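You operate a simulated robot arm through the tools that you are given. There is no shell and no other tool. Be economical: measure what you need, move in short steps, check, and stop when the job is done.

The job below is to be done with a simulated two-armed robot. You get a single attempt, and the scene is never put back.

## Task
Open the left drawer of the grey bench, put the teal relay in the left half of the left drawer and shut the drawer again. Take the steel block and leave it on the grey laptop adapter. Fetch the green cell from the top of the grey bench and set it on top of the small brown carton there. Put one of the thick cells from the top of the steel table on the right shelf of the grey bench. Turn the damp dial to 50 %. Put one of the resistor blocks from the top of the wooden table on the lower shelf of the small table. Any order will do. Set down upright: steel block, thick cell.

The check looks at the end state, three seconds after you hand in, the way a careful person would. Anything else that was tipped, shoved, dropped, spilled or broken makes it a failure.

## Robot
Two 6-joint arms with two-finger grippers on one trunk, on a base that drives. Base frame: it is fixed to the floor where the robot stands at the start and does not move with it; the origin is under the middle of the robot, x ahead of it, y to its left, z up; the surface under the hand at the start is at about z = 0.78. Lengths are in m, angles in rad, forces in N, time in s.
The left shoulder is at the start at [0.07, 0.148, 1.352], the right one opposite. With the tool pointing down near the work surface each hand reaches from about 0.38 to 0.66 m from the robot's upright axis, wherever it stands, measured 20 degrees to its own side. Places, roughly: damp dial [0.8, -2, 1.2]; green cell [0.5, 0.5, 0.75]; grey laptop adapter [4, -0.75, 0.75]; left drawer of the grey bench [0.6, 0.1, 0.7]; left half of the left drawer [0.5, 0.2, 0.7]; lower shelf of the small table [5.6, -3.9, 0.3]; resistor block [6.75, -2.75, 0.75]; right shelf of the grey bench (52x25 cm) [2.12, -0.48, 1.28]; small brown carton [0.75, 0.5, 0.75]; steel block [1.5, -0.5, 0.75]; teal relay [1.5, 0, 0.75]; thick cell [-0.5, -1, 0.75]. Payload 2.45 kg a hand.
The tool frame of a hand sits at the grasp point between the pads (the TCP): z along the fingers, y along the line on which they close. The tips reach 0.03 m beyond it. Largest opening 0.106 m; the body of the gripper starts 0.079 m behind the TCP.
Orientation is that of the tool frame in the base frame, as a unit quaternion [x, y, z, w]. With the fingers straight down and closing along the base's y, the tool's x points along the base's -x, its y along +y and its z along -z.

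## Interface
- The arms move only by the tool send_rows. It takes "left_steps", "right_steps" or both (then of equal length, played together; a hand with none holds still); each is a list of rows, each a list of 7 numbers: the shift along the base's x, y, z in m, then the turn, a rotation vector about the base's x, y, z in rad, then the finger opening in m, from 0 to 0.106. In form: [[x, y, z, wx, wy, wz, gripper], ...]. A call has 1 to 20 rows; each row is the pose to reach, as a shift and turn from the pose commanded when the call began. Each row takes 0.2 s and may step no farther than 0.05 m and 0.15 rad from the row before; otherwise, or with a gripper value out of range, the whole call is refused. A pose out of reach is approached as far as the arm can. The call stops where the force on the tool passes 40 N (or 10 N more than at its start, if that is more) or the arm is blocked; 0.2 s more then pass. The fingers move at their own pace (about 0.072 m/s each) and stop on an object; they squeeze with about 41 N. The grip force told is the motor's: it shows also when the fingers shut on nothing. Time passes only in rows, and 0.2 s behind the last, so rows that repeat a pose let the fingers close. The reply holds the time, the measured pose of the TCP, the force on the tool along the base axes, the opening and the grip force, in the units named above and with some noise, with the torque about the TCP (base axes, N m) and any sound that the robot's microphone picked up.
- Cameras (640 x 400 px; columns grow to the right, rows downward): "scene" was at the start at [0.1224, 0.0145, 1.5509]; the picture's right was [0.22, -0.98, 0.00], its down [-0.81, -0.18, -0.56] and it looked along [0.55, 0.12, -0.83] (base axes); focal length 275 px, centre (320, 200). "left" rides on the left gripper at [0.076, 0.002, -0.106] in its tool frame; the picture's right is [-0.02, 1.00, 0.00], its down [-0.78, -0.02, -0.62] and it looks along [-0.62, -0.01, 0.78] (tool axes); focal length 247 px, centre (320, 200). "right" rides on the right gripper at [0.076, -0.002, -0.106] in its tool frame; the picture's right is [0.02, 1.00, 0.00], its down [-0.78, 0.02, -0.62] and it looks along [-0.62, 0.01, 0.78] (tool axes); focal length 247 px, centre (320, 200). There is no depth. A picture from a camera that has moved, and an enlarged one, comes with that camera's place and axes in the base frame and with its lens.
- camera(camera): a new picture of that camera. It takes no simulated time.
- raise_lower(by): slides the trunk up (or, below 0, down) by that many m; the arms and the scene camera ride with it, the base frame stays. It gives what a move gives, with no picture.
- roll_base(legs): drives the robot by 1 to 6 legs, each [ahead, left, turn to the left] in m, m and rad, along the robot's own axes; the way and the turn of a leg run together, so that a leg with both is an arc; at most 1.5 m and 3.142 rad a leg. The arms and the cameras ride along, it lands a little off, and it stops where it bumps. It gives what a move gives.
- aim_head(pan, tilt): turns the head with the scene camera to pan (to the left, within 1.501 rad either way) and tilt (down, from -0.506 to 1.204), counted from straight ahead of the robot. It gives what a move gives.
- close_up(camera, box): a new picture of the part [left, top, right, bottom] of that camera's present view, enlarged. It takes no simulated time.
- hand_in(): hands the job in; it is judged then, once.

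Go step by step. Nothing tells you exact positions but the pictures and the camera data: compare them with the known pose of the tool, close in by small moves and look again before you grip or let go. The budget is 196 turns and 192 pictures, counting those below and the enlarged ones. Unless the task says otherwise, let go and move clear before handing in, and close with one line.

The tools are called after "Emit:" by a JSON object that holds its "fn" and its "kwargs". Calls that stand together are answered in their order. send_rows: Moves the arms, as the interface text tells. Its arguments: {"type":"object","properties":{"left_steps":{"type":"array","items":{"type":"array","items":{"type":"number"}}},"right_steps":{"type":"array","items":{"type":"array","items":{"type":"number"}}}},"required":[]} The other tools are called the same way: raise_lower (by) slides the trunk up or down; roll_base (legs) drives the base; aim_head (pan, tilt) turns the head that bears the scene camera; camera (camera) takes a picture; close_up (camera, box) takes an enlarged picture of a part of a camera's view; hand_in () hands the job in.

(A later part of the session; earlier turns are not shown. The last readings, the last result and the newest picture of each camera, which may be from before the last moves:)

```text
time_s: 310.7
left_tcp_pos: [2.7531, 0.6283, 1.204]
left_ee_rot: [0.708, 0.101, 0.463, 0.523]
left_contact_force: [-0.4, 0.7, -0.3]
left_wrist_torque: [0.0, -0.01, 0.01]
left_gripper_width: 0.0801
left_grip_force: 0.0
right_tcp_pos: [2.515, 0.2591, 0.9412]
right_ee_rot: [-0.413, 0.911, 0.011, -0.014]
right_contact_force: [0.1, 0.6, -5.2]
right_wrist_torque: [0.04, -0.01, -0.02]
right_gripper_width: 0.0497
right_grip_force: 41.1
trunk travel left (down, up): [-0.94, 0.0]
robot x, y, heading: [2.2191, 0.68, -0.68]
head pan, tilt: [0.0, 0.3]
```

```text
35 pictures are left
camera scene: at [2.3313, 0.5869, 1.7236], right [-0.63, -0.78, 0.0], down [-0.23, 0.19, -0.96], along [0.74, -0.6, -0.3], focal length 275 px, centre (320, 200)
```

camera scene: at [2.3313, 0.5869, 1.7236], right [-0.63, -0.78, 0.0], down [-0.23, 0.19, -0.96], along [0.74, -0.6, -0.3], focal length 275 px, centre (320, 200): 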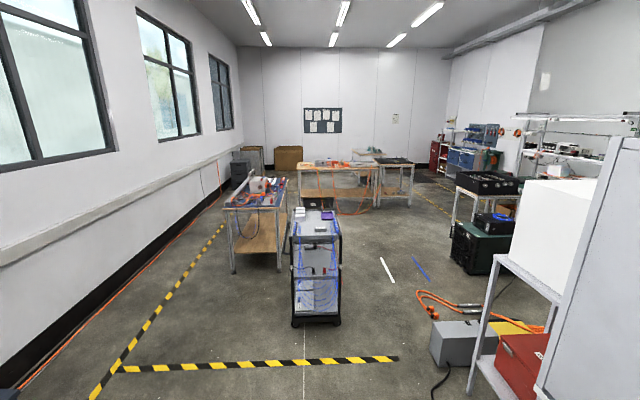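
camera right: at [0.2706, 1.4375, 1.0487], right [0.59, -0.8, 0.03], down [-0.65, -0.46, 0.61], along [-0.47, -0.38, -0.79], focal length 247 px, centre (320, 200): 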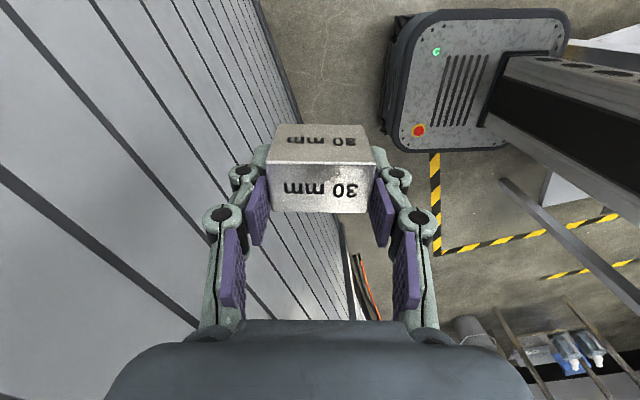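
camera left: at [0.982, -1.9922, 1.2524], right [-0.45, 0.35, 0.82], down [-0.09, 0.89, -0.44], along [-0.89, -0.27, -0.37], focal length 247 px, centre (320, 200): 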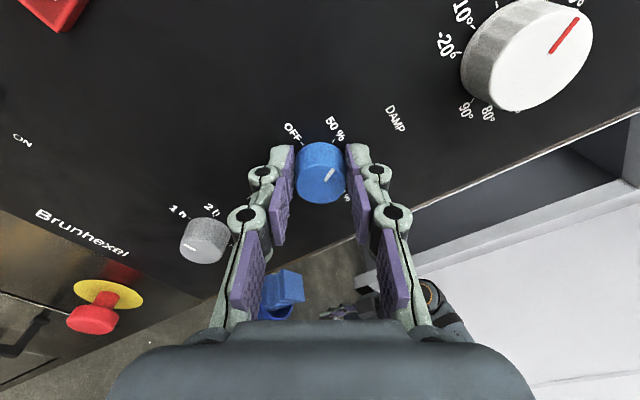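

The trolley with the adapter stands straight ahead. I zoom in on its top.

Emit:
{"fn": "close_up", "kwargs": {"camera": "scene", "box": [270, 190, 370, 290]}}

Emit:
{"fn": "roll_base", "kwargs": {"legs": [[1.2, 0, 0]]}}

Emit:
{"fn": "aim_head", "kwargs": {"pan": 0.0, "tilt": 0.7}}

Emit:
{"fn": "camera", "kwargs": {"camera": "scene"}}

```text
4.00 times, centred on (320, 240) of scene
camera zoom: at [2.3313, 0.5869, 1.7236], right [-0.63, -0.78, 0.0], down [-0.23, 0.19, -0.96], along [0.74, -0.6, -0.3], focal length 1102 px, centre (320, 40)
```

zoom: 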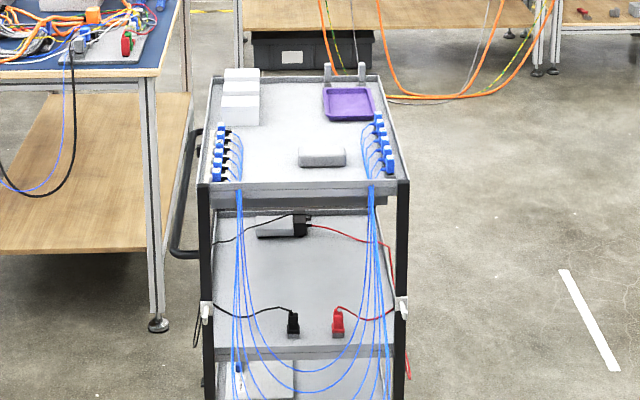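

```text
time_s: 316.8
left_tcp_pos: [3.6709, -0.1349, 1.2032]
left_ee_rot: [0.709, 0.094, 0.458, 0.527]
left_contact_force: [-0.3, 0.2, -0.1]
left_wrist_torque: [-0.01, 0.0, -0.05]
left_gripper_width: 0.0803
left_grip_force: 0.1
right_tcp_pos: [3.4257, -0.5006, 0.9411]
right_ee_rot: [-0.404, 0.915, 0.01, -0.015]
right_contact_force: [-0.1, 0.5, -4.8]
right_wrist_torque: [0.0, -0.04, -0.02]
right_gripper_width: 0.0492
right_grip_force: 41.2
trunk travel left (down, up): [-0.94, 0.0]
robot x, y, heading: [3.1376, -0.0764, -0.695]
head pan, tilt: [0.0, 0.3]
```

```text
time_s: 317.6
left_tcp_pos: [3.6723, -0.135, 1.2038]
left_ee_rot: [0.709, 0.093, 0.459, 0.528]
left_contact_force: [0.4, -0.9, 0.6]
left_wrist_torque: [0.01, -0.01, 0.01]
left_gripper_width: 0.08
left_grip_force: 0.0
right_tcp_pos: [3.4247, -0.5003, 0.9404]
right_ee_rot: [-0.404, 0.914, 0.011, -0.014]
right_contact_force: [0.3, 0.0, -5.3]
right_wrist_torque: [0.02, 0.0, 0.03]
right_gripper_width: 0.0494
right_grip_force: 40.5
trunk travel left (down, up): [-0.94, 0.0]
robot x, y, heading: [3.136, -0.0745, -0.701]
head pan, tilt: [0.0, 0.7]
```

```text
33 pictures are left
camera scene: at [3.242, -0.1648, 1.6874], right [-0.64, -0.77, 0.0], down [-0.49, 0.41, -0.76], along [0.59, -0.49, -0.64], focal length 275 px, centre (320, 200)
```

scene: 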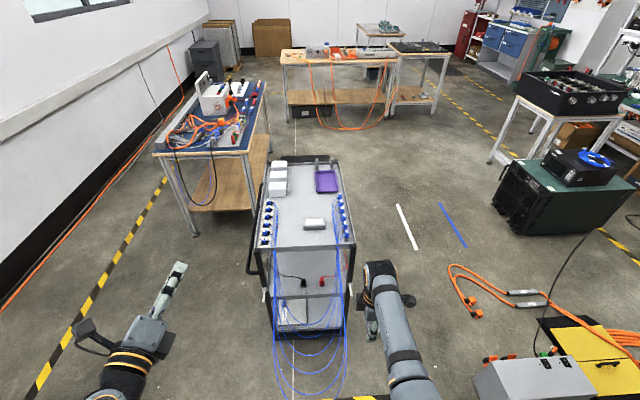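

The grey rounded box on the trolley near (3.99,-0.755) is the adapter. I drive up so it comes under the right hand.

Emit:
{"fn": "roll_base", "kwargs": {"legs": [[0.45, 0.171, 0]]}}

Emit:
{"fn": "camera", "kwargs": {"camera": "right"}}

Emit:
{"fn": "close_up", "kwargs": {"camera": "scene", "box": [240, 160, 440, 340]}}

```text
time_s: 320.5
left_tcp_pos: [4.1172, -0.2922, 1.2054]
left_ee_rot: [0.709, 0.092, 0.459, 0.527]
left_contact_force: [-0.1, 0.4, 0.1]
left_wrist_torque: [0.03, 0.01, 0.02]
left_gripper_width: 0.0801
left_grip_force: 0.0
right_tcp_pos: [3.8706, -0.6552, 0.9405]
right_ee_rot: [-0.402, 0.915, 0.01, -0.014]
right_contact_force: [-0.4, -0.7, -6.7]
right_wrist_torque: [0.02, -0.01, 0.0]
right_gripper_width: 0.0492
right_grip_force: 40.6
trunk travel left (down, up): [-0.94, 0.0]
robot x, y, heading: [3.5825, -0.2299, -0.702]
head pan, tilt: [0.0, 0.7]
```

```text
32 pictures are left
camera right: at [3.8233, -0.7121, 1.0491], right [-0.75, 0.66, 0.03], down [0.54, 0.58, 0.61], along [0.38, 0.47, -0.79], focal length 247 px, centre (320, 200)
```

right: 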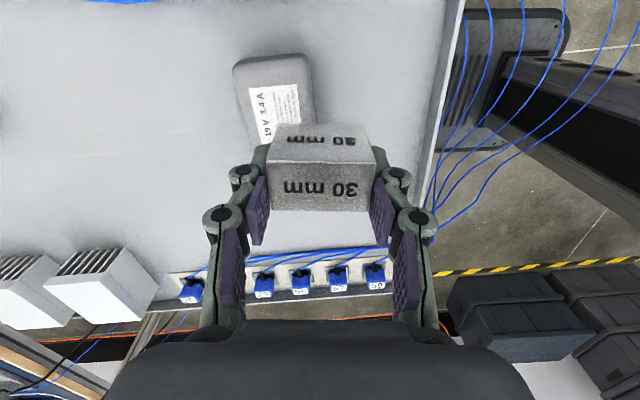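

```text
2.22 times, centred on (340, 250) of scene
camera zoom: at [3.6863, -0.3173, 1.6876], right [-0.65, -0.76, 0.0], down [-0.49, 0.42, -0.77], along [0.58, -0.49, -0.64], focal length 612 px, centre (276, 89)
```

zoom: 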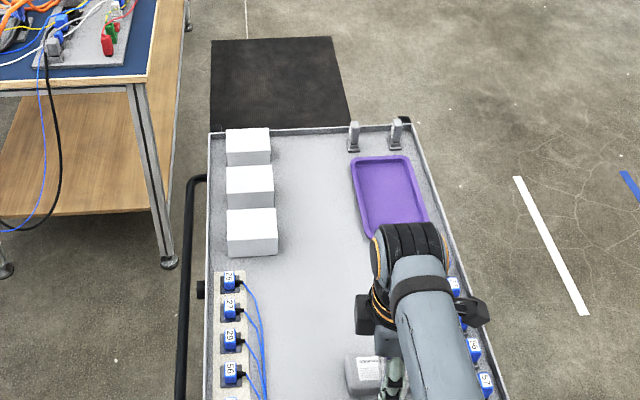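

The adapter lies 4.5 cm ahead of the held block. I move over it and lower part way.

Emit:
{"fn": "roll_base", "kwargs": {"legs": [[0.045, 0.008, 0]]}}

Emit:
{"fn": "raise_lower", "kwargs": {"by": -0.06}}

Emit:
{"fn": "camera", "kwargs": {"camera": "right"}}

```text
time_s: 321.4
left_tcp_pos: [4.1504, -0.3091, 1.207]
left_ee_rot: [0.707, 0.093, 0.46, 0.529]
left_contact_force: [-1.4, 0.6, 0.3]
left_wrist_torque: [0.02, 0.0, 0.01]
left_gripper_width: 0.0801
left_grip_force: 0.3
right_tcp_pos: [3.9051, -0.6744, 0.9432]
right_ee_rot: [-0.402, 0.915, 0.007, -0.013]
right_contact_force: [-0.5, 1.0, -5.3]
right_wrist_torque: [0.0, -0.09, 0.04]
right_gripper_width: 0.0493
right_grip_force: 40.7
trunk travel left (down, up): [-0.94, 0.0]
robot x, y, heading: [3.6215, -0.2527, -0.702]
head pan, tilt: [0.0, 0.7]
```

```text
time_s: 322.1
left_tcp_pos: [4.1551, -0.3095, 1.1611]
left_ee_rot: [0.708, 0.093, 0.458, 0.529]
left_contact_force: [0.1, -0.2, -1.0]
left_wrist_torque: [-0.02, -0.01, -0.02]
left_gripper_width: 0.0801
left_grip_force: 0.0
right_tcp_pos: [3.9133, -0.6795, 0.906]
right_ee_rot: [-0.402, 0.916, 0.003, -0.012]
right_contact_force: [-9.8, 9.0, 31.8]
right_wrist_torque: [1.3, 0.84, 0.16]
right_gripper_width: 0.0497
right_grip_force: 41.1
trunk travel left (down, up): [-0.895, 0.045]
robot x, y, heading: [3.62, -0.2551, -0.703]
head pan, tilt: [0.0, 0.7]
stopped: the force on the tool passed its limit at 72 N (the readings are from after the stop); the commanded pose is now the measured one
```

```text
30 pictures are left
camera right: at [3.8651, -0.7354, 1.0143], right [-0.75, 0.66, 0.01], down [0.53, 0.59, 0.61], along [0.39, 0.46, -0.79], focal length 247 px, centre (320, 200)
```

right: 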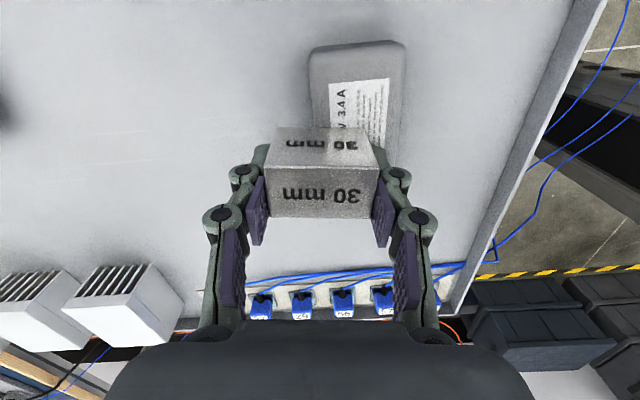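

Contact came early: the adapter's top is near z≈0.85, and I'm 2 cm too far forward. I raise, back 2 cm, and turn the block 90° to lie along the adapter.

Emit:
{"fn": "raise_lower", "kwargs": {"by": 0.035}}

Emit:
{"fn": "roll_base", "kwargs": {"legs": [[-0.02, 0, 0]]}}

Emit:
{"fn": "send_rows", "kwargs": {"right_steps": [[0, 0, 0, 0, 0, -0.145, 0.04], [0, 0, 0, 0, 0, -0.29, 0.04], [0, 0, 0, 0, 0, -0.435, 0.04], [0, 0, 0, 0, 0, -0.58, 0.04], [0, 0, 0, 0, 0, -0.725, 0.04], [0, 0, 0, 0, 0, -0.87, 0.04], [0, 0, 0, 0, 0, -1.015, 0.04], [0, 0, 0, 0, 0, -1.16, 0.04], [0, 0, 0, 0, 0, -1.305, 0.04], [0, 0, 0, 0, 0, -1.45, 0.04], [0, 0, 0, 0, 0, -1.5, 0.04]]}}

Emit:
{"fn": "camera", "kwargs": {"camera": "right"}}

```text
time_s: 322.9
left_tcp_pos: [4.1587, -0.3139, 1.1935]
left_ee_rot: [0.709, 0.093, 0.458, 0.528]
left_contact_force: [-0.1, -0.8, -0.4]
left_wrist_torque: [-0.03, -0.01, 0.01]
left_gripper_width: 0.0804
left_grip_force: 0.0
right_tcp_pos: [3.9144, -0.6814, 0.9367]
right_ee_rot: [-0.402, 0.916, 0.003, -0.011]
right_contact_force: [0.1, -0.3, -5.6]
right_wrist_torque: [0.06, -0.03, -0.01]
right_gripper_width: 0.0495
right_grip_force: 41.1
trunk travel left (down, up): [-0.93, 0.01]
robot x, y, heading: [3.6201, -0.2546, -0.701]
head pan, tilt: [0.0, 0.7]
```

```text
time_s: 323.7
left_tcp_pos: [4.1468, -0.3043, 1.1917]
left_ee_rot: [0.711, 0.093, 0.457, 0.526]
left_contact_force: [-0.4, -0.5, -0.2]
left_wrist_torque: [0.0, 0.01, -0.03]
left_gripper_width: 0.08
left_grip_force: 0.0
right_tcp_pos: [3.9037, -0.6723, 0.9337]
right_ee_rot: [-0.402, 0.915, 0.007, -0.013]
right_contact_force: [0.2, 0.3, -6.1]
right_wrist_torque: [0.08, 0.0, -0.04]
right_gripper_width: 0.0495
right_grip_force: 41.0
trunk travel left (down, up): [-0.93, 0.01]
robot x, y, heading: [3.6048, -0.2369, -0.703]
head pan, tilt: [0.0, 0.7]
```

```text
time_s: 326.1
left_tcp_pos: [4.1437, -0.3013, 1.1934]
left_ee_rot: [0.709, 0.092, 0.458, 0.528]
left_contact_force: [-0.1, -0.1, -0.6]
left_wrist_torque: [0.01, 0.01, -0.01]
left_gripper_width: 0.0804
left_grip_force: 0.1
right_tcp_pos: [3.9005, -0.6695, 0.9372]
right_ee_rot: [0.33, 0.944, 0.01, -0.006]
right_contact_force: [-0.4, -0.1, -5.6]
right_wrist_torque: [-0.02, -0.02, 0.01]
right_gripper_width: 0.0496
right_grip_force: 41.3
trunk travel left (down, up): [-0.93, 0.01]
robot x, y, heading: [3.6086, -0.2409, -0.704]
head pan, tilt: [0.0, 0.7]
```

```text
29 pictures are left
camera right: at [3.8406, -0.6251, 1.0461], right [0.61, 0.79, 0.02], down [0.62, -0.49, 0.61], along [0.49, -0.36, -0.79], focal length 247 px, centre (320, 200)
```

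right: 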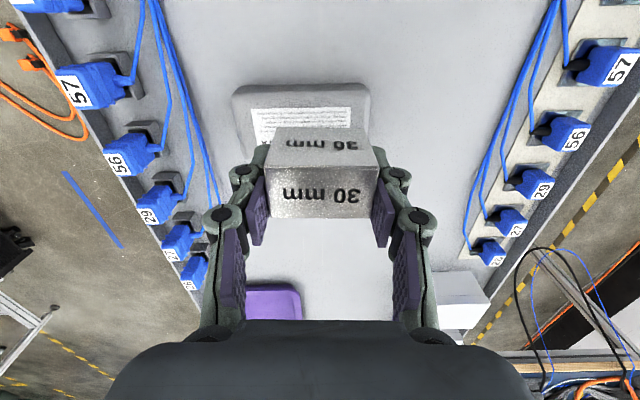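

The adapter lies neatly under the block. I shift 1.2 cm right and lower gently to contact.

Emit:
{"fn": "send_rows", "kwargs": {"right_steps": [[-0.005, -0.011, 0, 0, 0, 0, 0.04], [-0.005, -0.011, -0.015, 0, 0, 0, 0.04], [-0.005, -0.011, -0.022, 0, 0, 0, 0.04]]}}

Emit:
{"fn": "send_rows", "kwargs": {"right_steps": [[0, 0, -0.003, 0, 0, 0, 0.04], [0, 0, -0.006, 0, 0, 0, 0.04]]}}

```text
time_s: 326.9
left_tcp_pos: [4.1418, -0.3014, 1.1936]
left_ee_rot: [0.709, 0.094, 0.458, 0.528]
left_contact_force: [-1.1, -0.4, 0.5]
left_wrist_torque: [0.02, -0.02, 0.02]
left_gripper_width: 0.08
left_grip_force: 0.1
right_tcp_pos: [3.8954, -0.6792, 0.9153]
right_ee_rot: [0.331, 0.944, 0.01, -0.004]
right_contact_force: [0.3, 0.3, -5.6]
right_wrist_torque: [-0.03, -0.03, 0.02]
right_gripper_width: 0.0493
right_grip_force: 41.1
trunk travel left (down, up): [-0.93, 0.01]
robot x, y, heading: [3.6055, -0.2361, -0.702]
head pan, tilt: [0.0, 0.7]
```

```text
time_s: 327.5
left_tcp_pos: [4.1426, -0.3004, 1.1929]
left_ee_rot: [0.709, 0.092, 0.458, 0.528]
left_contact_force: [-0.7, 0.3, -1.0]
left_wrist_torque: [0.04, -0.02, -0.02]
left_gripper_width: 0.0798
left_grip_force: 0.1
right_tcp_pos: [3.8953, -0.6791, 0.9091]
right_ee_rot: [0.33, 0.944, 0.01, -0.006]
right_contact_force: [-0.4, -0.1, -4.6]
right_wrist_torque: [-0.02, -0.01, 0.01]
right_gripper_width: 0.0491
right_grip_force: 40.8
trunk travel left (down, up): [-0.93, 0.01]
robot x, y, heading: [3.608, -0.2388, -0.703]
head pan, tilt: [0.0, 0.7]
```

Emit:
{"fn": "send_rows", "kwargs": {"right_steps": [[0, 0, -0.004, 0, 0, 0, 0.04], [0, 0, -0.008, 0, 0, 0, 0.04]]}}

Emit:
{"fn": "close_up", "kwargs": {"camera": "right", "box": [200, 50, 440, 240]}}

```text
time_s: 328.1
left_tcp_pos: [4.1396, -0.2977, 1.1961]
left_ee_rot: [0.708, 0.092, 0.459, 0.529]
left_contact_force: [-0.1, 0.1, -1.2]
left_wrist_torque: [-0.01, -0.02, 0.0]
left_gripper_width: 0.0798
left_grip_force: 0.1
right_tcp_pos: [3.8944, -0.6811, 0.9066]
right_ee_rot: [0.33, 0.944, 0.007, -0.002]
right_contact_force: [-6.2, 1.1, 29.3]
right_wrist_torque: [-0.83, 0.68, -0.07]
right_gripper_width: 0.0496
right_grip_force: 41.0
trunk travel left (down, up): [-0.93, 0.01]
robot x, y, heading: [3.6069, -0.2394, -0.7]
head pan, tilt: [0.0, 0.7]
```

```text
2.11 times, centred on (320, 145) of right
camera zoom: at [3.8343, -0.6347, 1.014], right [0.61, 0.79, 0.01], down [0.62, -0.48, 0.62], along [0.5, -0.37, -0.79], focal length 520 px, centre (320, 316)
```

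zoom: 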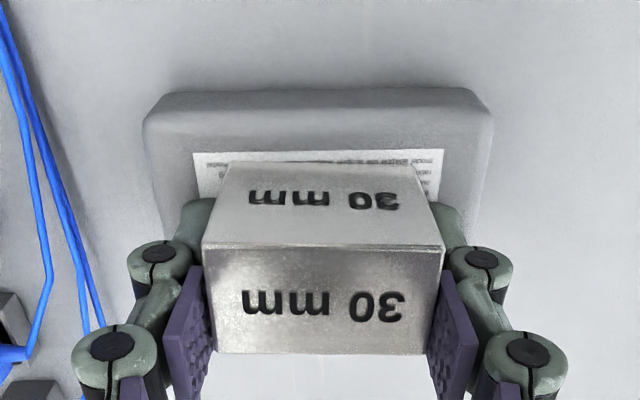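

The block rests about centrally on the adapter. Ease off, open and rise.

Emit:
{"fn": "send_rows", "kwargs": {"right_steps": [[0, 0, 0.004, 0, 0, 0, 0.045], [0, 0, 0.004, 0, 0, 0, 0.07], [0, 0, 0.004, 0, 0, 0, 0.08], [0, 0, 0.004, 0, 0, 0, 0.08], [0, 0, 0.04, 0, 0, 0, 0.08], [0, 0, 0.08, 0, 0, 0, 0.08], [0, 0, 0.1, 0, 0, 0, 0.08]]}}

Emit:
{"fn": "camera", "kwargs": {"camera": "right"}}

```text
time_s: 329.7
left_tcp_pos: [4.142, -0.3, 1.1928]
left_ee_rot: [0.709, 0.092, 0.458, 0.528]
left_contact_force: [-0.3, -0.6, 0.7]
left_wrist_torque: [0.0, 0.01, 0.02]
left_gripper_width: 0.08
left_grip_force: 0.1
right_tcp_pos: [3.894, -0.6817, 1.002]
right_ee_rot: [0.331, 0.944, 0.009, -0.006]
right_contact_force: [0.7, 0.4, 1.0]
right_wrist_torque: [-0.02, -0.02, 0.01]
right_gripper_width: 0.0801
right_grip_force: 0.1
trunk travel left (down, up): [-0.93, 0.01]
robot x, y, heading: [3.6097, -0.2403, -0.706]
head pan, tilt: [0.0, 0.7]
```

```text
27 pictures are left
camera right: at [3.8357, -0.6362, 1.1098], right [0.61, 0.8, 0.01], down [0.63, -0.49, 0.61], along [0.49, -0.36, -0.79], focal length 247 px, centre (320, 200)
```

right: 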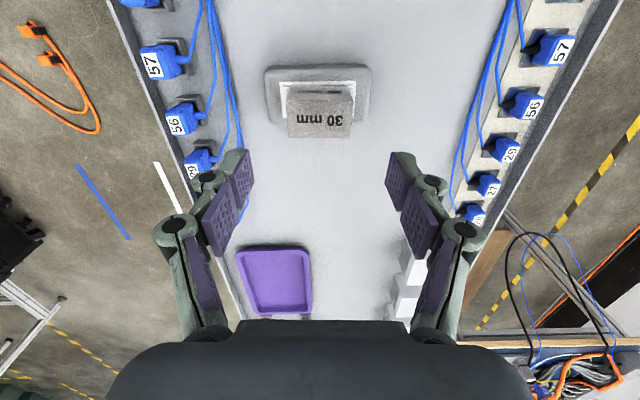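

The steel block sits label-up on the adapter. Now on to the wooden table: back off, sidestep right past the trolley.

Emit:
{"fn": "roll_base", "kwargs": {"legs": [[-0.3, 0, 0.03], [0, -0.63, 0]]}}

Emit:
{"fn": "aim_head", "kwargs": {"pan": 0.0, "tilt": 0.45}}

Emit:
{"fn": "camera", "kwargs": {"camera": "scene"}}

```text
time_s: 334.9
left_tcp_pos: [3.5243, -0.5905, 1.1939]
left_ee_rot: [0.708, 0.106, 0.467, 0.52]
left_contact_force: [-0.2, 0.1, 0.2]
left_wrist_torque: [0.03, 0.0, -0.01]
left_gripper_width: 0.0804
left_grip_force: 0.1
right_tcp_pos: [3.2909, -0.9814, 1.0013]
right_ee_rot: [0.312, 0.95, 0.01, -0.006]
right_contact_force: [-0.3, -0.8, -0.3]
right_wrist_torque: [-0.01, 0.01, 0.0]
right_gripper_width: 0.08
right_grip_force: 0.0
trunk travel left (down, up): [-0.93, 0.01]
robot x, y, heading: [2.9853, -0.5517, -0.663]
head pan, tilt: [0.0, 0.7]
```

```text
time_s: 335.6
left_tcp_pos: [3.5228, -0.5932, 1.1934]
left_ee_rot: [0.708, 0.106, 0.468, 0.519]
left_contact_force: [0.0, 1.5, -0.6]
left_wrist_torque: [0.01, 0.0, 0.01]
left_gripper_width: 0.08
left_grip_force: 0.1
right_tcp_pos: [3.2895, -0.9799, 1.0014]
right_ee_rot: [0.312, 0.95, 0.01, -0.006]
right_contact_force: [-0.2, 0.4, 0.1]
right_wrist_torque: [0.03, -0.01, 0.0]
right_gripper_width: 0.08
right_grip_force: 0.1
trunk travel left (down, up): [-0.93, 0.01]
robot x, y, heading: [2.9866, -0.5517, -0.665]
head pan, tilt: [0.0, 0.45]
```

```text
26 pictures are left
camera scene: at [3.0991, -0.6398, 1.6999], right [-0.62, -0.79, 0.0], down [-0.34, 0.27, -0.9], along [0.71, -0.55, -0.44], focal length 275 px, centre (320, 200)
```

scene: 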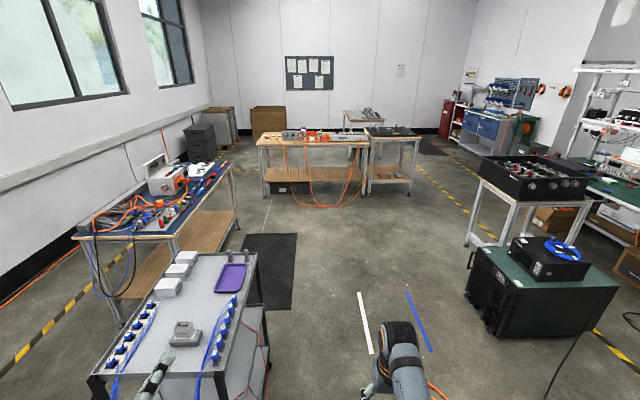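

The lane ahead is clear; the wooden table is centre, the small table with a lower shelf joins it at right. I zoom on them.

Emit:
{"fn": "close_up", "kwargs": {"camera": "scene", "box": [245, 100, 435, 220]}}

Emit:
{"fn": "roll_base", "kwargs": {"legs": [[1.4, 0, 0]]}}

```text
3.33 times, centred on (340, 160) of scene
camera zoom: at [3.0991, -0.6398, 1.6999], right [-0.62, -0.79, 0.0], down [-0.34, 0.27, -0.9], along [0.71, -0.55, -0.44], focal length 918 px, centre (253, 333)
```

zoom: 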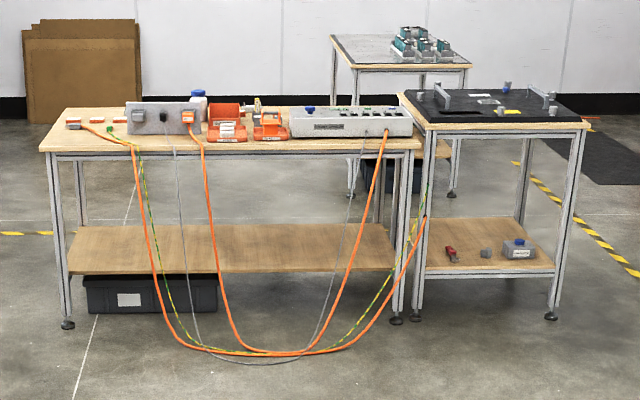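

```text
time_s: 342.6
left_tcp_pos: [4.6315, -1.4577, 1.1941]
left_ee_rot: [0.707, 0.107, 0.468, 0.519]
left_contact_force: [0.1, -0.6, 0.1]
left_wrist_torque: [-0.03, 0.04, -0.01]
left_gripper_width: 0.0798
left_grip_force: 0.0
right_tcp_pos: [4.4, -1.8461, 1.0005]
right_ee_rot: [0.312, 0.95, 0.01, -0.005]
right_contact_force: [-0.2, 0.2, 0.3]
right_wrist_torque: [-0.01, 0.02, -0.03]
right_gripper_width: 0.0801
right_grip_force: 0.1
trunk travel left (down, up): [-0.93, 0.01]
robot x, y, heading: [4.0989, -1.4175, -0.66]
head pan, tilt: [0.0, 0.45]
```

The resistor blocks are at the wooden table's left end, away from the hanging cables; I'll take one from that end. Drive on: forward, then left round the corner.

Emit:
{"fn": "roll_base", "kwargs": {"legs": [[1.4, 0, -0.01], [0.4, 0, 0]]}}

Emit:
{"fn": "roll_base", "kwargs": {"legs": [[0, 1.2, 0]]}}

Emit:
{"fn": "aim_head", "kwargs": {"pan": -0.5, "tilt": 0.6}}

Emit:
{"fn": "camera", "kwargs": {"camera": "scene"}}

```text
time_s: 351.8
left_tcp_pos: [6.0576, -2.59, 1.1958]
left_ee_rot: [0.708, 0.101, 0.464, 0.524]
left_contact_force: [0.3, 0.7, -0.3]
left_wrist_torque: [-0.03, -0.03, -0.02]
left_gripper_width: 0.0799
left_grip_force: 0.0
right_tcp_pos: [5.819, -2.9774, 1.0025]
right_ee_rot: [0.319, 0.948, 0.009, -0.005]
right_contact_force: [0.2, -0.3, 0.2]
right_wrist_torque: [0.0, -0.03, -0.01]
right_gripper_width: 0.0798
right_grip_force: 0.0
trunk travel left (down, up): [-0.93, 0.01]
robot x, y, heading: [5.5235, -2.544, -0.677]
head pan, tilt: [0.0, 0.45]
```

```text
time_s: 357.9
left_tcp_pos: [6.8065, -1.6533, 1.1941]
left_ee_rot: [0.708, 0.103, 0.465, 0.521]
left_contact_force: [0.2, 0.4, 0.3]
left_wrist_torque: [-0.04, 0.0, 0.01]
left_gripper_width: 0.0799
left_grip_force: 0.0
right_tcp_pos: [6.5714, -2.0413, 1.0006]
right_ee_rot: [0.317, 0.948, 0.011, -0.006]
right_contact_force: [-0.1, 0.6, -0.3]
right_wrist_torque: [0.0, -0.03, -0.02]
right_gripper_width: 0.0801
right_grip_force: 0.2
trunk travel left (down, up): [-0.93, 0.01]
robot x, y, heading: [6.2699, -1.6089, -0.673]
head pan, tilt: [0.0, 0.45]
```

```text
time_s: 358.8
left_tcp_pos: [6.8082, -1.6539, 1.1929]
left_ee_rot: [0.708, 0.102, 0.465, 0.522]
left_contact_force: [-0.3, 0.3, 0.2]
left_wrist_torque: [0.0, 0.02, 0.01]
left_gripper_width: 0.0802
left_grip_force: 0.1
right_tcp_pos: [6.5707, -2.0416, 1.0003]
right_ee_rot: [0.318, 0.948, 0.009, -0.006]
right_contact_force: [0.3, -0.1, -0.5]
right_wrist_torque: [0.01, 0.0, -0.05]
right_gripper_width: 0.08
right_grip_force: 0.0
trunk travel left (down, up): [-0.93, 0.01]
robot x, y, heading: [6.2727, -1.6067, -0.678]
head pan, tilt: [-0.499, 0.6]
```

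```text
24 pictures are left
camera scene: at [6.3464, -1.7213, 1.6865], right [-0.92, -0.39, 0.0], down [-0.22, 0.52, -0.83], along [0.32, -0.76, -0.56], focal length 275 px, centre (320, 200)
```

scene: 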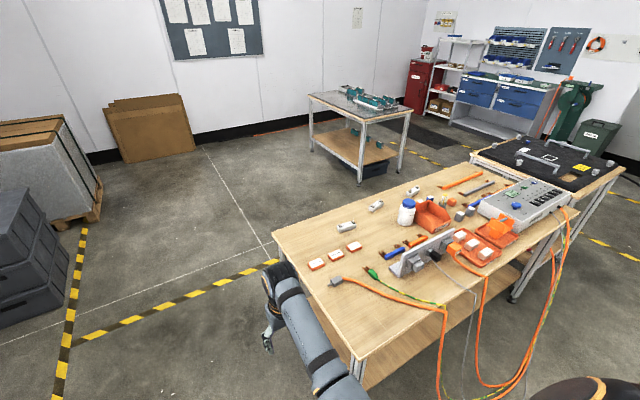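

Three white-orange blocks lie near the table's left edge. I zoom in on them.

Emit:
{"fn": "close_up", "kwargs": {"camera": "scene", "box": [270, 170, 470, 310]}}

```text
2.86 times, centred on (370, 240) of scene
camera zoom: at [6.3464, -1.7213, 1.6865], right [-0.92, -0.39, 0.0], down [-0.22, 0.52, -0.83], along [0.32, -0.76, -0.56], focal length 787 px, centre (177, 86)
```

zoom: 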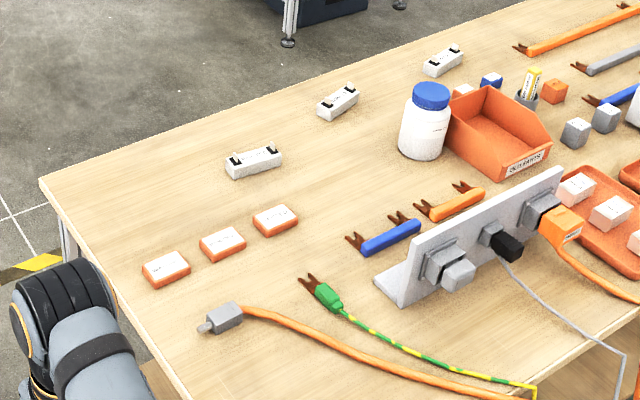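

Two kinds of blocks: orange-white ones and white ones with two black terminals. I read their labels.

Emit:
{"fn": "close_up", "kwargs": {"camera": "scene", "box": [305, 190, 385, 270]}}

```text
5.00 times, centred on (345, 230) of scene
camera zoom: at [6.3464, -1.7213, 1.6865], right [-0.92, -0.39, 0.0], down [-0.22, 0.52, -0.83], along [0.32, -0.76, -0.56], focal length 1377 px, centre (195, 50)
```

zoom: 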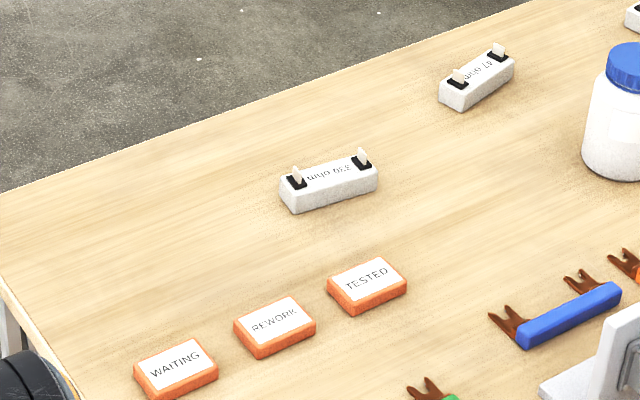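

The white blocks read "330 ohm" and "47 ohm": those are the resistor blocks. I take the 330-ohm one; drive round to the table's left end and face it.

Emit:
{"fn": "roll_base", "kwargs": {"legs": [[1.09, 0, 0], [0, 0, -1.564]]}}

Emit:
{"fn": "camera", "kwargs": {"camera": "right"}}

```text
time_s: 368.2
left_tcp_pos: [7.084, -2.8195, 1.1941]
left_ee_rot: [0.575, -0.425, -0.036, 0.698]
left_contact_force: [-0.3, -0.5, 0.1]
left_wrist_torque: [-0.02, 0.01, 0.03]
left_gripper_width: 0.0799
left_grip_force: 0.1
right_tcp_pos: [6.6946, -2.5872, 1.0007]
right_ee_rot: [0.892, 0.451, 0.011, 0.003]
right_contact_force: [0.7, -0.2, -0.4]
right_wrist_torque: [0.0, 0.01, -0.01]
right_gripper_width: 0.0802
right_grip_force: 0.2
trunk travel left (down, up): [-0.93, 0.01]
robot x, y, heading: [7.1232, -2.2837, -2.238]
head pan, tilt: [-0.499, 0.6]
```

```text
21 pictures are left
camera right: at [6.7366, -2.5239, 1.1096], right [0.82, -0.58, 0.02], down [-0.46, -0.64, 0.61], along [-0.34, -0.5, -0.79], focal length 247 px, centre (320, 200)
```

right: 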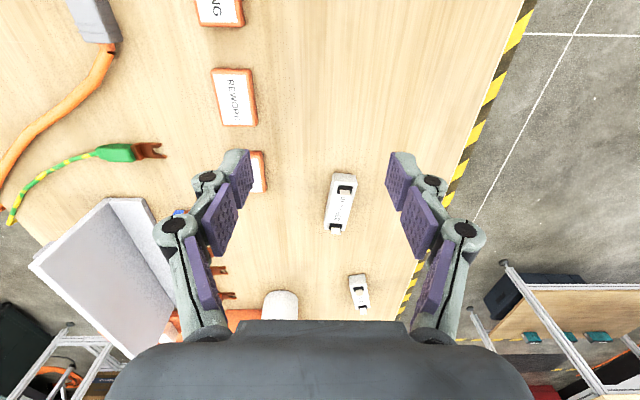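

The 330-ohm block is at about (6.631,-2.734), top z≈0.817, 10° off my axis. I drive 10 cm closer, centre the hand over it, and yaw to match.

Emit:
{"fn": "roll_base", "kwargs": {"legs": [[0.1, 0, 0]]}}

Emit:
{"fn": "send_rows", "kwargs": {"right_steps": [[0.0, -0.035, -0.02, 0, 0, -0.09, 0.07], [-0.002, -0.068, -0.05, 0, 0, -0.17, 0.07], [-0.002, -0.068, -0.08, 0, 0, -0.17, 0.07]]}}

Emit:
{"fn": "camera", "kwargs": {"camera": "right"}}

```text
time_s: 369.4
left_tcp_pos: [7.0238, -2.8952, 1.1952]
left_ee_rot: [0.573, -0.426, -0.037, 0.699]
left_contact_force: [0.4, -0.3, 0.1]
left_wrist_torque: [0.01, -0.03, -0.02]
left_gripper_width: 0.0801
left_grip_force: 0.0
right_tcp_pos: [6.6345, -2.6618, 1.0035]
right_ee_rot: [0.892, 0.451, 0.009, 0.002]
right_contact_force: [0.6, 0.5, 0.0]
right_wrist_torque: [-0.02, 0.01, 0.0]
right_gripper_width: 0.0803
right_grip_force: 0.1
trunk travel left (down, up): [-0.93, 0.01]
robot x, y, heading: [7.0648, -2.3591, -2.234]
head pan, tilt: [-0.499, 0.6]
```

```text
time_s: 370.1
left_tcp_pos: [7.0205, -2.8995, 1.1934]
left_ee_rot: [0.575, -0.426, -0.037, 0.697]
left_contact_force: [-0.5, 0.4, 0.4]
left_wrist_torque: [-0.02, -0.05, 0.01]
left_gripper_width: 0.0801
left_grip_force: 0.1
right_tcp_pos: [6.6293, -2.7331, 0.9216]
right_ee_rot: [0.928, 0.373, 0.013, 0.004]
right_contact_force: [0.1, -0.5, 0.1]
right_wrist_torque: [0.01, -0.01, 0.02]
right_gripper_width: 0.0701
right_grip_force: 0.1
trunk travel left (down, up): [-0.93, 0.01]
robot x, y, heading: [7.0653, -2.3615, -2.23]
head pan, tilt: [-0.499, 0.6]
```

```text
20 pictures are left
camera right: at [6.6817, -2.6789, 1.0299], right [0.71, -0.71, 0.02], down [-0.57, -0.56, 0.61], along [-0.42, -0.44, -0.79], focal length 247 px, centre (320, 200)
```

right: 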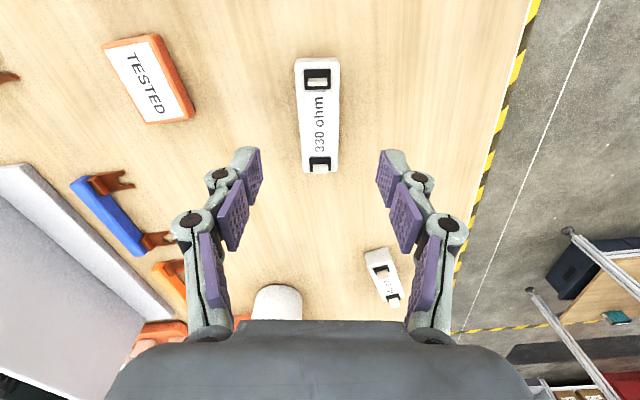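

Perfectly lined up. Lower by trunk and arm, then close.

Emit:
{"fn": "raise_lower", "kwargs": {"by": -0.05}}

Emit:
{"fn": "send_rows", "kwargs": {"right_steps": [[0, 0, -0.015, 0, 0, 0, 0.07], [0, 0, -0.027, 0, 0, 0, 0.07], [0, 0, -0.027, 0, 0, 0, 0.04], [0, 0, -0.027, 0, 0, 0, 0.015], [0, 0, -0.027, 0, 0, 0, 0.015], [0, 0, -0.027, 0, 0, 0, 0.015]]}}

Emit:
{"fn": "raise_lower", "kwargs": {"by": 0.06}}

Emit:
{"fn": "camera", "kwargs": {"camera": "right"}}

```text
time_s: 371.1
left_tcp_pos: [7.0216, -2.897, 1.144]
left_ee_rot: [0.575, -0.426, -0.036, 0.698]
left_contact_force: [0.2, -0.4, 0.5]
left_wrist_torque: [-0.02, 0.0, -0.02]
left_gripper_width: 0.08
left_grip_force: 0.1
right_tcp_pos: [6.6315, -2.7325, 0.8732]
right_ee_rot: [0.928, 0.373, 0.012, 0.004]
right_contact_force: [-0.3, -0.2, 0.7]
right_wrist_torque: [-0.03, 0.03, -0.01]
right_gripper_width: 0.0698
right_grip_force: 0.0
trunk travel left (down, up): [-0.88, 0.06]
robot x, y, heading: [7.0622, -2.3587, -2.236]
head pan, tilt: [-0.499, 0.6]
```

```text
time_s: 372.5
left_tcp_pos: [7.0214, -2.8974, 1.1433]
left_ee_rot: [0.575, -0.425, -0.036, 0.698]
left_contact_force: [0.2, 0.3, -0.3]
left_wrist_torque: [-0.06, 0.02, 0.0]
left_gripper_width: 0.0797
left_grip_force: 0.1
right_tcp_pos: [6.6309, -2.7322, 0.8451]
right_ee_rot: [0.928, 0.372, 0.011, 0.004]
right_contact_force: [-0.4, 0.0, 0.2]
right_wrist_torque: [-0.03, 0.06, -0.04]
right_gripper_width: 0.0334
right_grip_force: 40.6
trunk travel left (down, up): [-0.88, 0.06]
robot x, y, heading: [7.0621, -2.3581, -2.24]
head pan, tilt: [-0.499, 0.6]
```

```text
time_s: 373.5
left_tcp_pos: [7.0217, -2.8973, 1.2042]
left_ee_rot: [0.575, -0.426, -0.036, 0.698]
left_contact_force: [0.1, 0.0, 0.7]
left_wrist_torque: [0.01, -0.03, 0.0]
left_gripper_width: 0.08
left_grip_force: 0.1
right_tcp_pos: [6.6307, -2.7333, 0.9046]
right_ee_rot: [0.928, 0.372, 0.012, 0.003]
right_contact_force: [-0.1, 0.3, -0.6]
right_wrist_torque: [0.01, 0.01, 0.03]
right_gripper_width: 0.0331
right_grip_force: 40.8
trunk travel left (down, up): [-0.94, 0.0]
robot x, y, heading: [7.0649, -2.3604, -2.236]
head pan, tilt: [-0.499, 0.6]
```

```text
19 pictures are left
camera right: at [6.683, -2.6785, 1.0131], right [0.71, -0.71, 0.02], down [-0.57, -0.56, 0.61], along [-0.42, -0.44, -0.79], focal length 247 px, centre (320, 200)
```

right: 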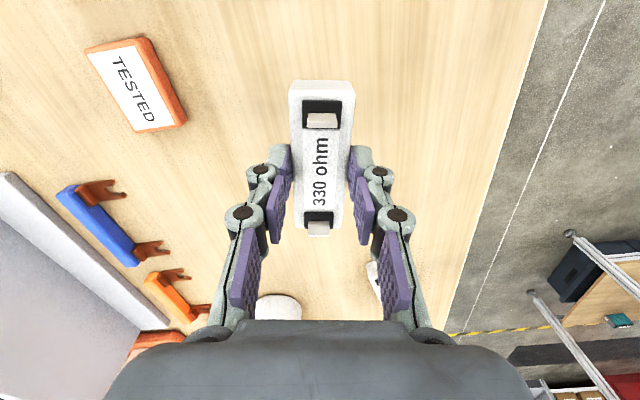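

The resistor block is held. The small table's lower shelf is free toward its back, so I go round behind the tables: sidestep left, then forward along their backs.

Emit:
{"fn": "roll_base", "kwargs": {"legs": [[0, 0.38, 0]]}}

Emit:
{"fn": "roll_base", "kwargs": {"legs": [[1.1, 0, 0]]}}

Emit:
{"fn": "aim_head", "kwargs": {"pan": -0.4, "tilt": 0.6}}

Emit:
{"fn": "camera", "kwargs": {"camera": "scene"}}

```text
time_s: 375.9
left_tcp_pos: [7.3197, -3.1307, 1.2043]
left_ee_rot: [0.575, -0.425, -0.035, 0.698]
left_contact_force: [-0.7, -1.0, 0.1]
left_wrist_torque: [0.02, -0.01, 0.0]
left_gripper_width: 0.08
left_grip_force: 0.1
right_tcp_pos: [6.9303, -2.9668, 0.9037]
right_ee_rot: [0.927, 0.374, 0.011, 0.004]
right_contact_force: [-0.5, 0.3, -3.0]
right_wrist_torque: [0.0, -0.05, 0.03]
right_gripper_width: 0.0332
right_grip_force: 41.0
trunk travel left (down, up): [-0.94, 0.0]
robot x, y, heading: [7.3624, -2.5929, -2.235]
head pan, tilt: [-0.499, 0.6]
```

```text
time_s: 381.4
left_tcp_pos: [6.652, -3.9847, 1.2037]
left_ee_rot: [0.575, -0.426, -0.037, 0.698]
left_contact_force: [0.0, -0.3, -0.3]
left_wrist_torque: [0.01, 0.01, 0.0]
left_gripper_width: 0.0799
left_grip_force: 0.0
right_tcp_pos: [6.2618, -3.8193, 0.9058]
right_ee_rot: [0.928, 0.372, 0.011, 0.004]
right_contact_force: [0.5, 0.8, -1.6]
right_wrist_torque: [-0.01, -0.02, 0.02]
right_gripper_width: 0.0333
right_grip_force: 40.8
trunk travel left (down, up): [-0.94, 0.0]
robot x, y, heading: [6.694, -3.4479, -2.234]
head pan, tilt: [-0.499, 0.6]
```

```text
time_s: 382.1
left_tcp_pos: [6.6513, -3.9852, 1.2045]
left_ee_rot: [0.575, -0.426, -0.037, 0.698]
left_contact_force: [0.4, 1.0, -0.2]
left_wrist_torque: [-0.02, -0.01, 0.05]
left_gripper_width: 0.0799
left_grip_force: 0.1
right_tcp_pos: [6.2614, -3.82, 0.9042]
right_ee_rot: [0.928, 0.372, 0.011, 0.003]
right_contact_force: [0.4, -0.8, -1.3]
right_wrist_torque: [-0.02, 0.01, 0.03]
right_gripper_width: 0.0331
right_grip_force: 41.4
trunk travel left (down, up): [-0.94, 0.0]
robot x, y, heading: [6.6961, -3.4472, -2.234]
head pan, tilt: [-0.4, 0.6]
```

```text
18 pictures are left
camera scene: at [6.5879, -3.5316, 1.6961], right [-0.48, 0.88, 0.0], down [0.49, 0.27, -0.82], along [-0.72, -0.4, -0.57], focal length 275 px, centre (320, 200)
```

scene: 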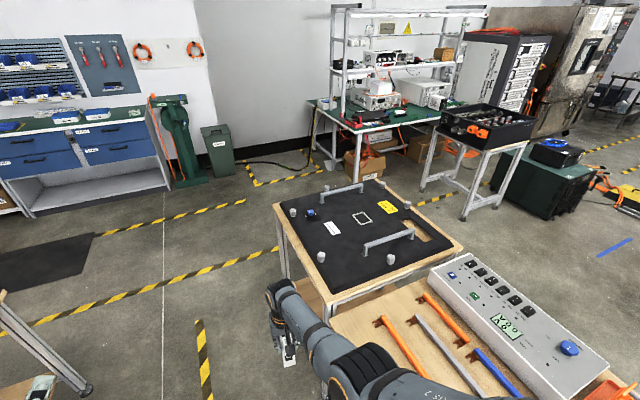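

The small table's back edge is at u≈7.1. To swing the hand safely I sidestep away first, drive down, then turn to face the table's back.

Emit:
{"fn": "roll_base", "kwargs": {"legs": [[0, 0.36, 0], [1.2, 0, 0]]}}

Emit:
{"fn": "roll_base", "kwargs": {"legs": [[0, 0, -1.575]]}}

Emit:
{"fn": "aim_head", "kwargs": {"pan": 0.0, "tilt": 0.75}}

Emit:
{"fn": "camera", "kwargs": {"camera": "scene"}}

```text
time_s: 390.0
left_tcp_pos: [6.2243, -5.1341, 1.2032]
left_ee_rot: [0.578, -0.422, -0.031, 0.698]
left_contact_force: [0.0, -0.5, 0.6]
left_wrist_torque: [0.02, 0.02, 0.04]
left_gripper_width: 0.0799
left_grip_force: 0.1
right_tcp_pos: [5.831, -4.9741, 0.9047]
right_ee_rot: [0.925, 0.38, 0.011, 0.003]
right_contact_force: [-0.1, 0.1, -1.2]
right_wrist_torque: [0.01, 0.01, 0.0]
right_gripper_width: 0.0334
right_grip_force: 40.6
trunk travel left (down, up): [-0.94, 0.0]
robot x, y, heading: [6.2563, -4.5984, -2.225]
head pan, tilt: [-0.4, 0.6]
```

```text
time_s: 394.2
left_tcp_pos: [5.7189, -4.5727, 1.2039]
left_ee_rot: [-0.117, 0.706, 0.512, -0.476]
left_contact_force: [-0.4, -0.5, 0.1]
left_wrist_torque: [0.03, 0.0, 0.04]
left_gripper_width: 0.0801
left_grip_force: 0.1
right_tcp_pos: [5.8707, -4.1768, 0.9051]
right_ee_rot: [0.926, -0.378, 0.007, 0.01]
right_contact_force: [0.5, -0.9, -0.6]
right_wrist_torque: [0.0, 0.03, 0.0]
right_gripper_width: 0.0331
right_grip_force: 41.1
trunk travel left (down, up): [-0.94, 0.0]
robot x, y, heading: [6.2576, -4.598, 2.509]
head pan, tilt: [-0.4, 0.6]
```

```text
time_s: 395.0
left_tcp_pos: [5.7186, -4.5718, 1.204]
left_ee_rot: [-0.117, 0.705, 0.512, -0.476]
left_contact_force: [-0.4, 0.4, 0.7]
left_wrist_torque: [0.0, 0.0, 0.0]
left_gripper_width: 0.08
left_grip_force: 0.1
right_tcp_pos: [5.8717, -4.1767, 0.9052]
right_ee_rot: [0.926, -0.378, 0.006, 0.01]
right_contact_force: [0.4, -0.5, -1.7]
right_wrist_torque: [0.02, 0.02, 0.0]
right_gripper_width: 0.0331
right_grip_force: 41.2
trunk travel left (down, up): [-0.94, 0.0]
robot x, y, heading: [6.2543, -4.5977, 2.512]
head pan, tilt: [0.0, 0.75]
```

```text
17 pictures are left
camera scene: at [6.1524, -4.5185, 1.6832], right [0.59, 0.81, 0.0], down [0.55, -0.4, -0.73], along [-0.59, 0.43, -0.68], focal length 275 px, centre (320, 200)
```

scene: 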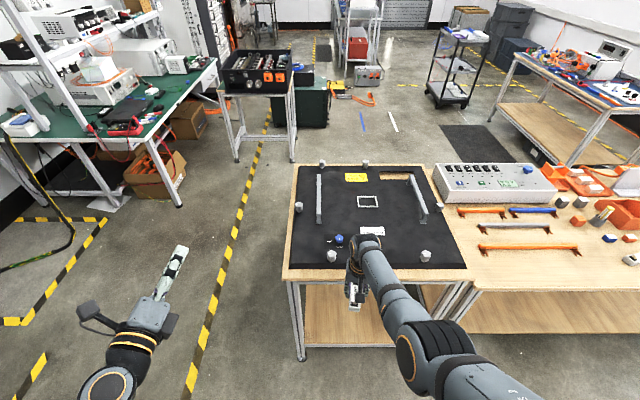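

I see the small table's back with its wooden lower shelf. I back off a bit, square up and lower the trunk outside the table.

Emit:
{"fn": "roll_base", "kwargs": {"legs": [[-0.08, 0.0, -0.04]]}}

Emit:
{"fn": "raise_lower", "kwargs": {"by": -0.45}}

Emit:
{"fn": "send_rows", "kwargs": {"right_steps": [[-0.01, 0.008, 0.04, 0, 0, 0, 0.015], [-0.02, 0.016, 0.08, 0, 0, 0, 0.015], [-0.03, 0.024, 0.12, 0, 0, 0, 0.015], [-0.04, 0.032, 0.16, 0, 0, 0, 0.015], [-0.045, 0.036, 0.2, 0, 0, 0, 0.015]]}}

Emit:
{"fn": "raise_lower", "kwargs": {"by": -0.22}}

Emit:
{"fn": "camera", "kwargs": {"camera": "right"}}

Emit:
{"fn": "camera", "kwargs": {"camera": "scene"}}

```text
time_s: 396.1
left_tcp_pos: [5.7781, -4.5958, 1.2002]
left_ee_rot: [-0.102, 0.71, 0.52, -0.463]
left_contact_force: [-1.1, -0.2, -0.4]
left_wrist_torque: [0.01, 0.01, -0.01]
left_gripper_width: 0.0795
left_grip_force: 0.1
right_tcp_pos: [5.9486, -4.2066, 0.9017]
right_ee_rot: [0.918, -0.396, 0.007, 0.011]
right_contact_force: [-0.1, 1.0, -2.1]
right_wrist_torque: [-0.01, -0.02, 0.02]
right_gripper_width: 0.0334
right_grip_force: 41.0
trunk travel left (down, up): [-0.94, 0.0]
robot x, y, heading: [6.318, -4.6451, 2.466]
head pan, tilt: [0.0, 0.75]
```

```text
refused: -0.45 is not a number from -0.4 to 0.4
```

```text
time_s: 397.3
left_tcp_pos: [5.7813, -4.5989, 1.2031]
left_ee_rot: [-0.101, 0.709, 0.521, -0.465]
left_contact_force: [-0.2, -0.5, 0.6]
left_wrist_torque: [0.0, 0.0, 0.0]
left_gripper_width: 0.0799
left_grip_force: 0.1
right_tcp_pos: [5.9086, -4.1731, 1.1041]
right_ee_rot: [0.918, -0.396, 0.006, 0.01]
right_contact_force: [0.6, -0.4, -1.3]
right_wrist_torque: [-0.03, -0.02, -0.04]
right_gripper_width: 0.0332
right_grip_force: 40.6
trunk travel left (down, up): [-0.94, 0.0]
robot x, y, heading: [6.32, -4.6425, 2.467]
head pan, tilt: [0.0, 0.75]
```

```text
time_s: 399.6
left_tcp_pos: [5.784, -4.599, 0.9832]
left_ee_rot: [-0.102, 0.708, 0.521, -0.465]
left_contact_force: [0.8, 0.1, -0.8]
left_wrist_torque: [0.04, 0.01, -0.02]
left_gripper_width: 0.0801
left_grip_force: 0.0
right_tcp_pos: [5.9092, -4.1721, 0.8851]
right_ee_rot: [0.918, -0.396, 0.006, 0.01]
right_contact_force: [-0.4, -0.8, -2.2]
right_wrist_torque: [-0.01, 0.01, 0.03]
right_gripper_width: 0.033
right_grip_force: 40.8
trunk travel left (down, up): [-0.72, 0.22]
robot x, y, heading: [6.3254, -4.6471, 2.468]
head pan, tilt: [0.0, 0.75]
```

```text
16 pictures are left
camera right: at [5.9634, -4.2243, 0.9932], right [-0.71, -0.7, 0.01], down [-0.55, 0.57, 0.61], along [-0.43, 0.43, -0.79], focal length 247 px, centre (320, 200)
```

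right: 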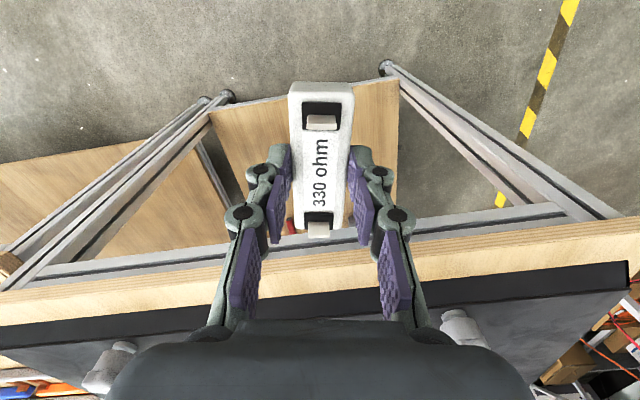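

```text
15 pictures are left
camera scene: at [6.2188, -4.5627, 1.4633], right [0.62, 0.78, 0.0], down [0.53, -0.43, -0.73], along [-0.57, 0.46, -0.68], focal length 275 px, centre (320, 200)
```

scene: 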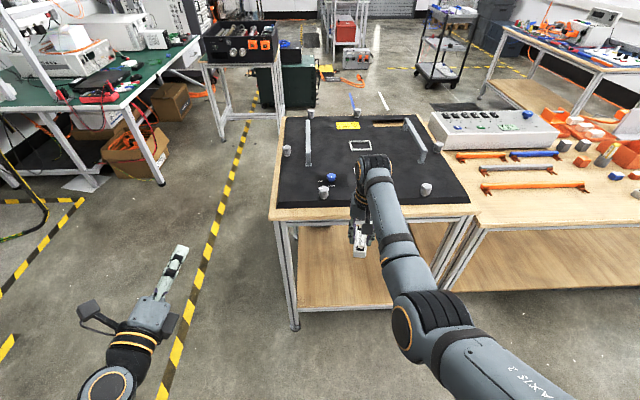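

The shelf's back edge is at u≈7.125, z≈0.3, free at the back. I lower outside, clear of the table edge.

Emit:
{"fn": "raise_lower", "kwargs": {"by": -0.4}}

Emit:
{"fn": "raise_lower", "kwargs": {"by": -0.06}}

Emit:
{"fn": "camera", "kwargs": {"camera": "right"}}

Emit:
{"fn": "camera", "kwargs": {"camera": "scene"}}

```text
time_s: 403.4
left_tcp_pos: [5.783, -4.5985, 0.5832]
left_ee_rot: [-0.102, 0.708, 0.521, -0.465]
left_contact_force: [-1.0, -0.4, 0.0]
left_wrist_torque: [0.01, -0.02, -0.01]
left_gripper_width: 0.0802
left_grip_force: 0.1
right_tcp_pos: [5.9091, -4.1741, 0.4841]
right_ee_rot: [0.918, -0.397, 0.006, 0.011]
right_contact_force: [0.7, 0.5, -1.3]
right_wrist_torque: [-0.04, 0.03, 0.0]
right_gripper_width: 0.0333
right_grip_force: 41.0
trunk travel left (down, up): [-0.32, 0.62]
robot x, y, heading: [6.3208, -4.6448, 2.468]
head pan, tilt: [0.0, 0.75]
```

```text
time_s: 404.4
left_tcp_pos: [5.785, -4.5977, 0.5226]
left_ee_rot: [-0.101, 0.708, 0.522, -0.465]
left_contact_force: [0.5, 0.4, 0.9]
left_wrist_torque: [0.02, 0.01, -0.02]
left_gripper_width: 0.0801
left_grip_force: 0.0
right_tcp_pos: [5.9103, -4.1733, 0.4247]
right_ee_rot: [0.918, -0.396, 0.005, 0.01]
right_contact_force: [0.1, 1.0, -1.6]
right_wrist_torque: [-0.04, 0.02, 0.01]
right_gripper_width: 0.0334
right_grip_force: 41.8
trunk travel left (down, up): [-0.26, 0.68]
robot x, y, heading: [6.3223, -4.6449, 2.47]
head pan, tilt: [0.0, 0.75]
```

```text
14 pictures are left
camera right: at [5.9635, -4.2244, 0.5333], right [-0.71, -0.7, 0.01], down [-0.55, 0.57, 0.61], along [-0.43, 0.43, -0.79], focal length 247 px, centre (320, 200)
```

right: 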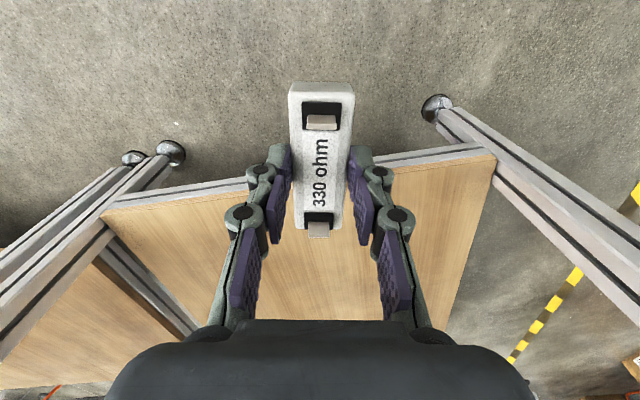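

```text
13 pictures are left
camera scene: at [6.219, -4.5628, 1.0033], right [0.62, 0.78, 0.0], down [0.53, -0.43, -0.73], along [-0.57, 0.46, -0.68], focal length 275 px, centre (320, 200)
```

scene: 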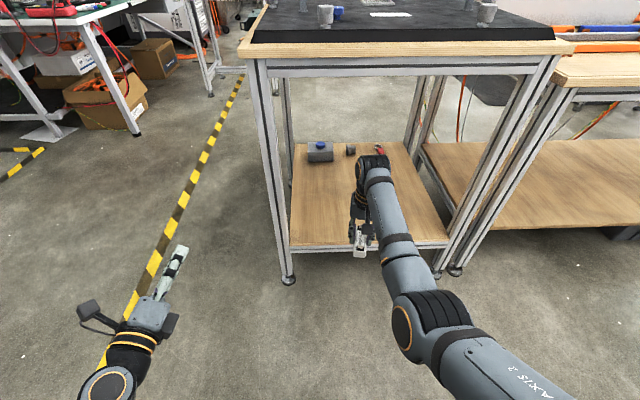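

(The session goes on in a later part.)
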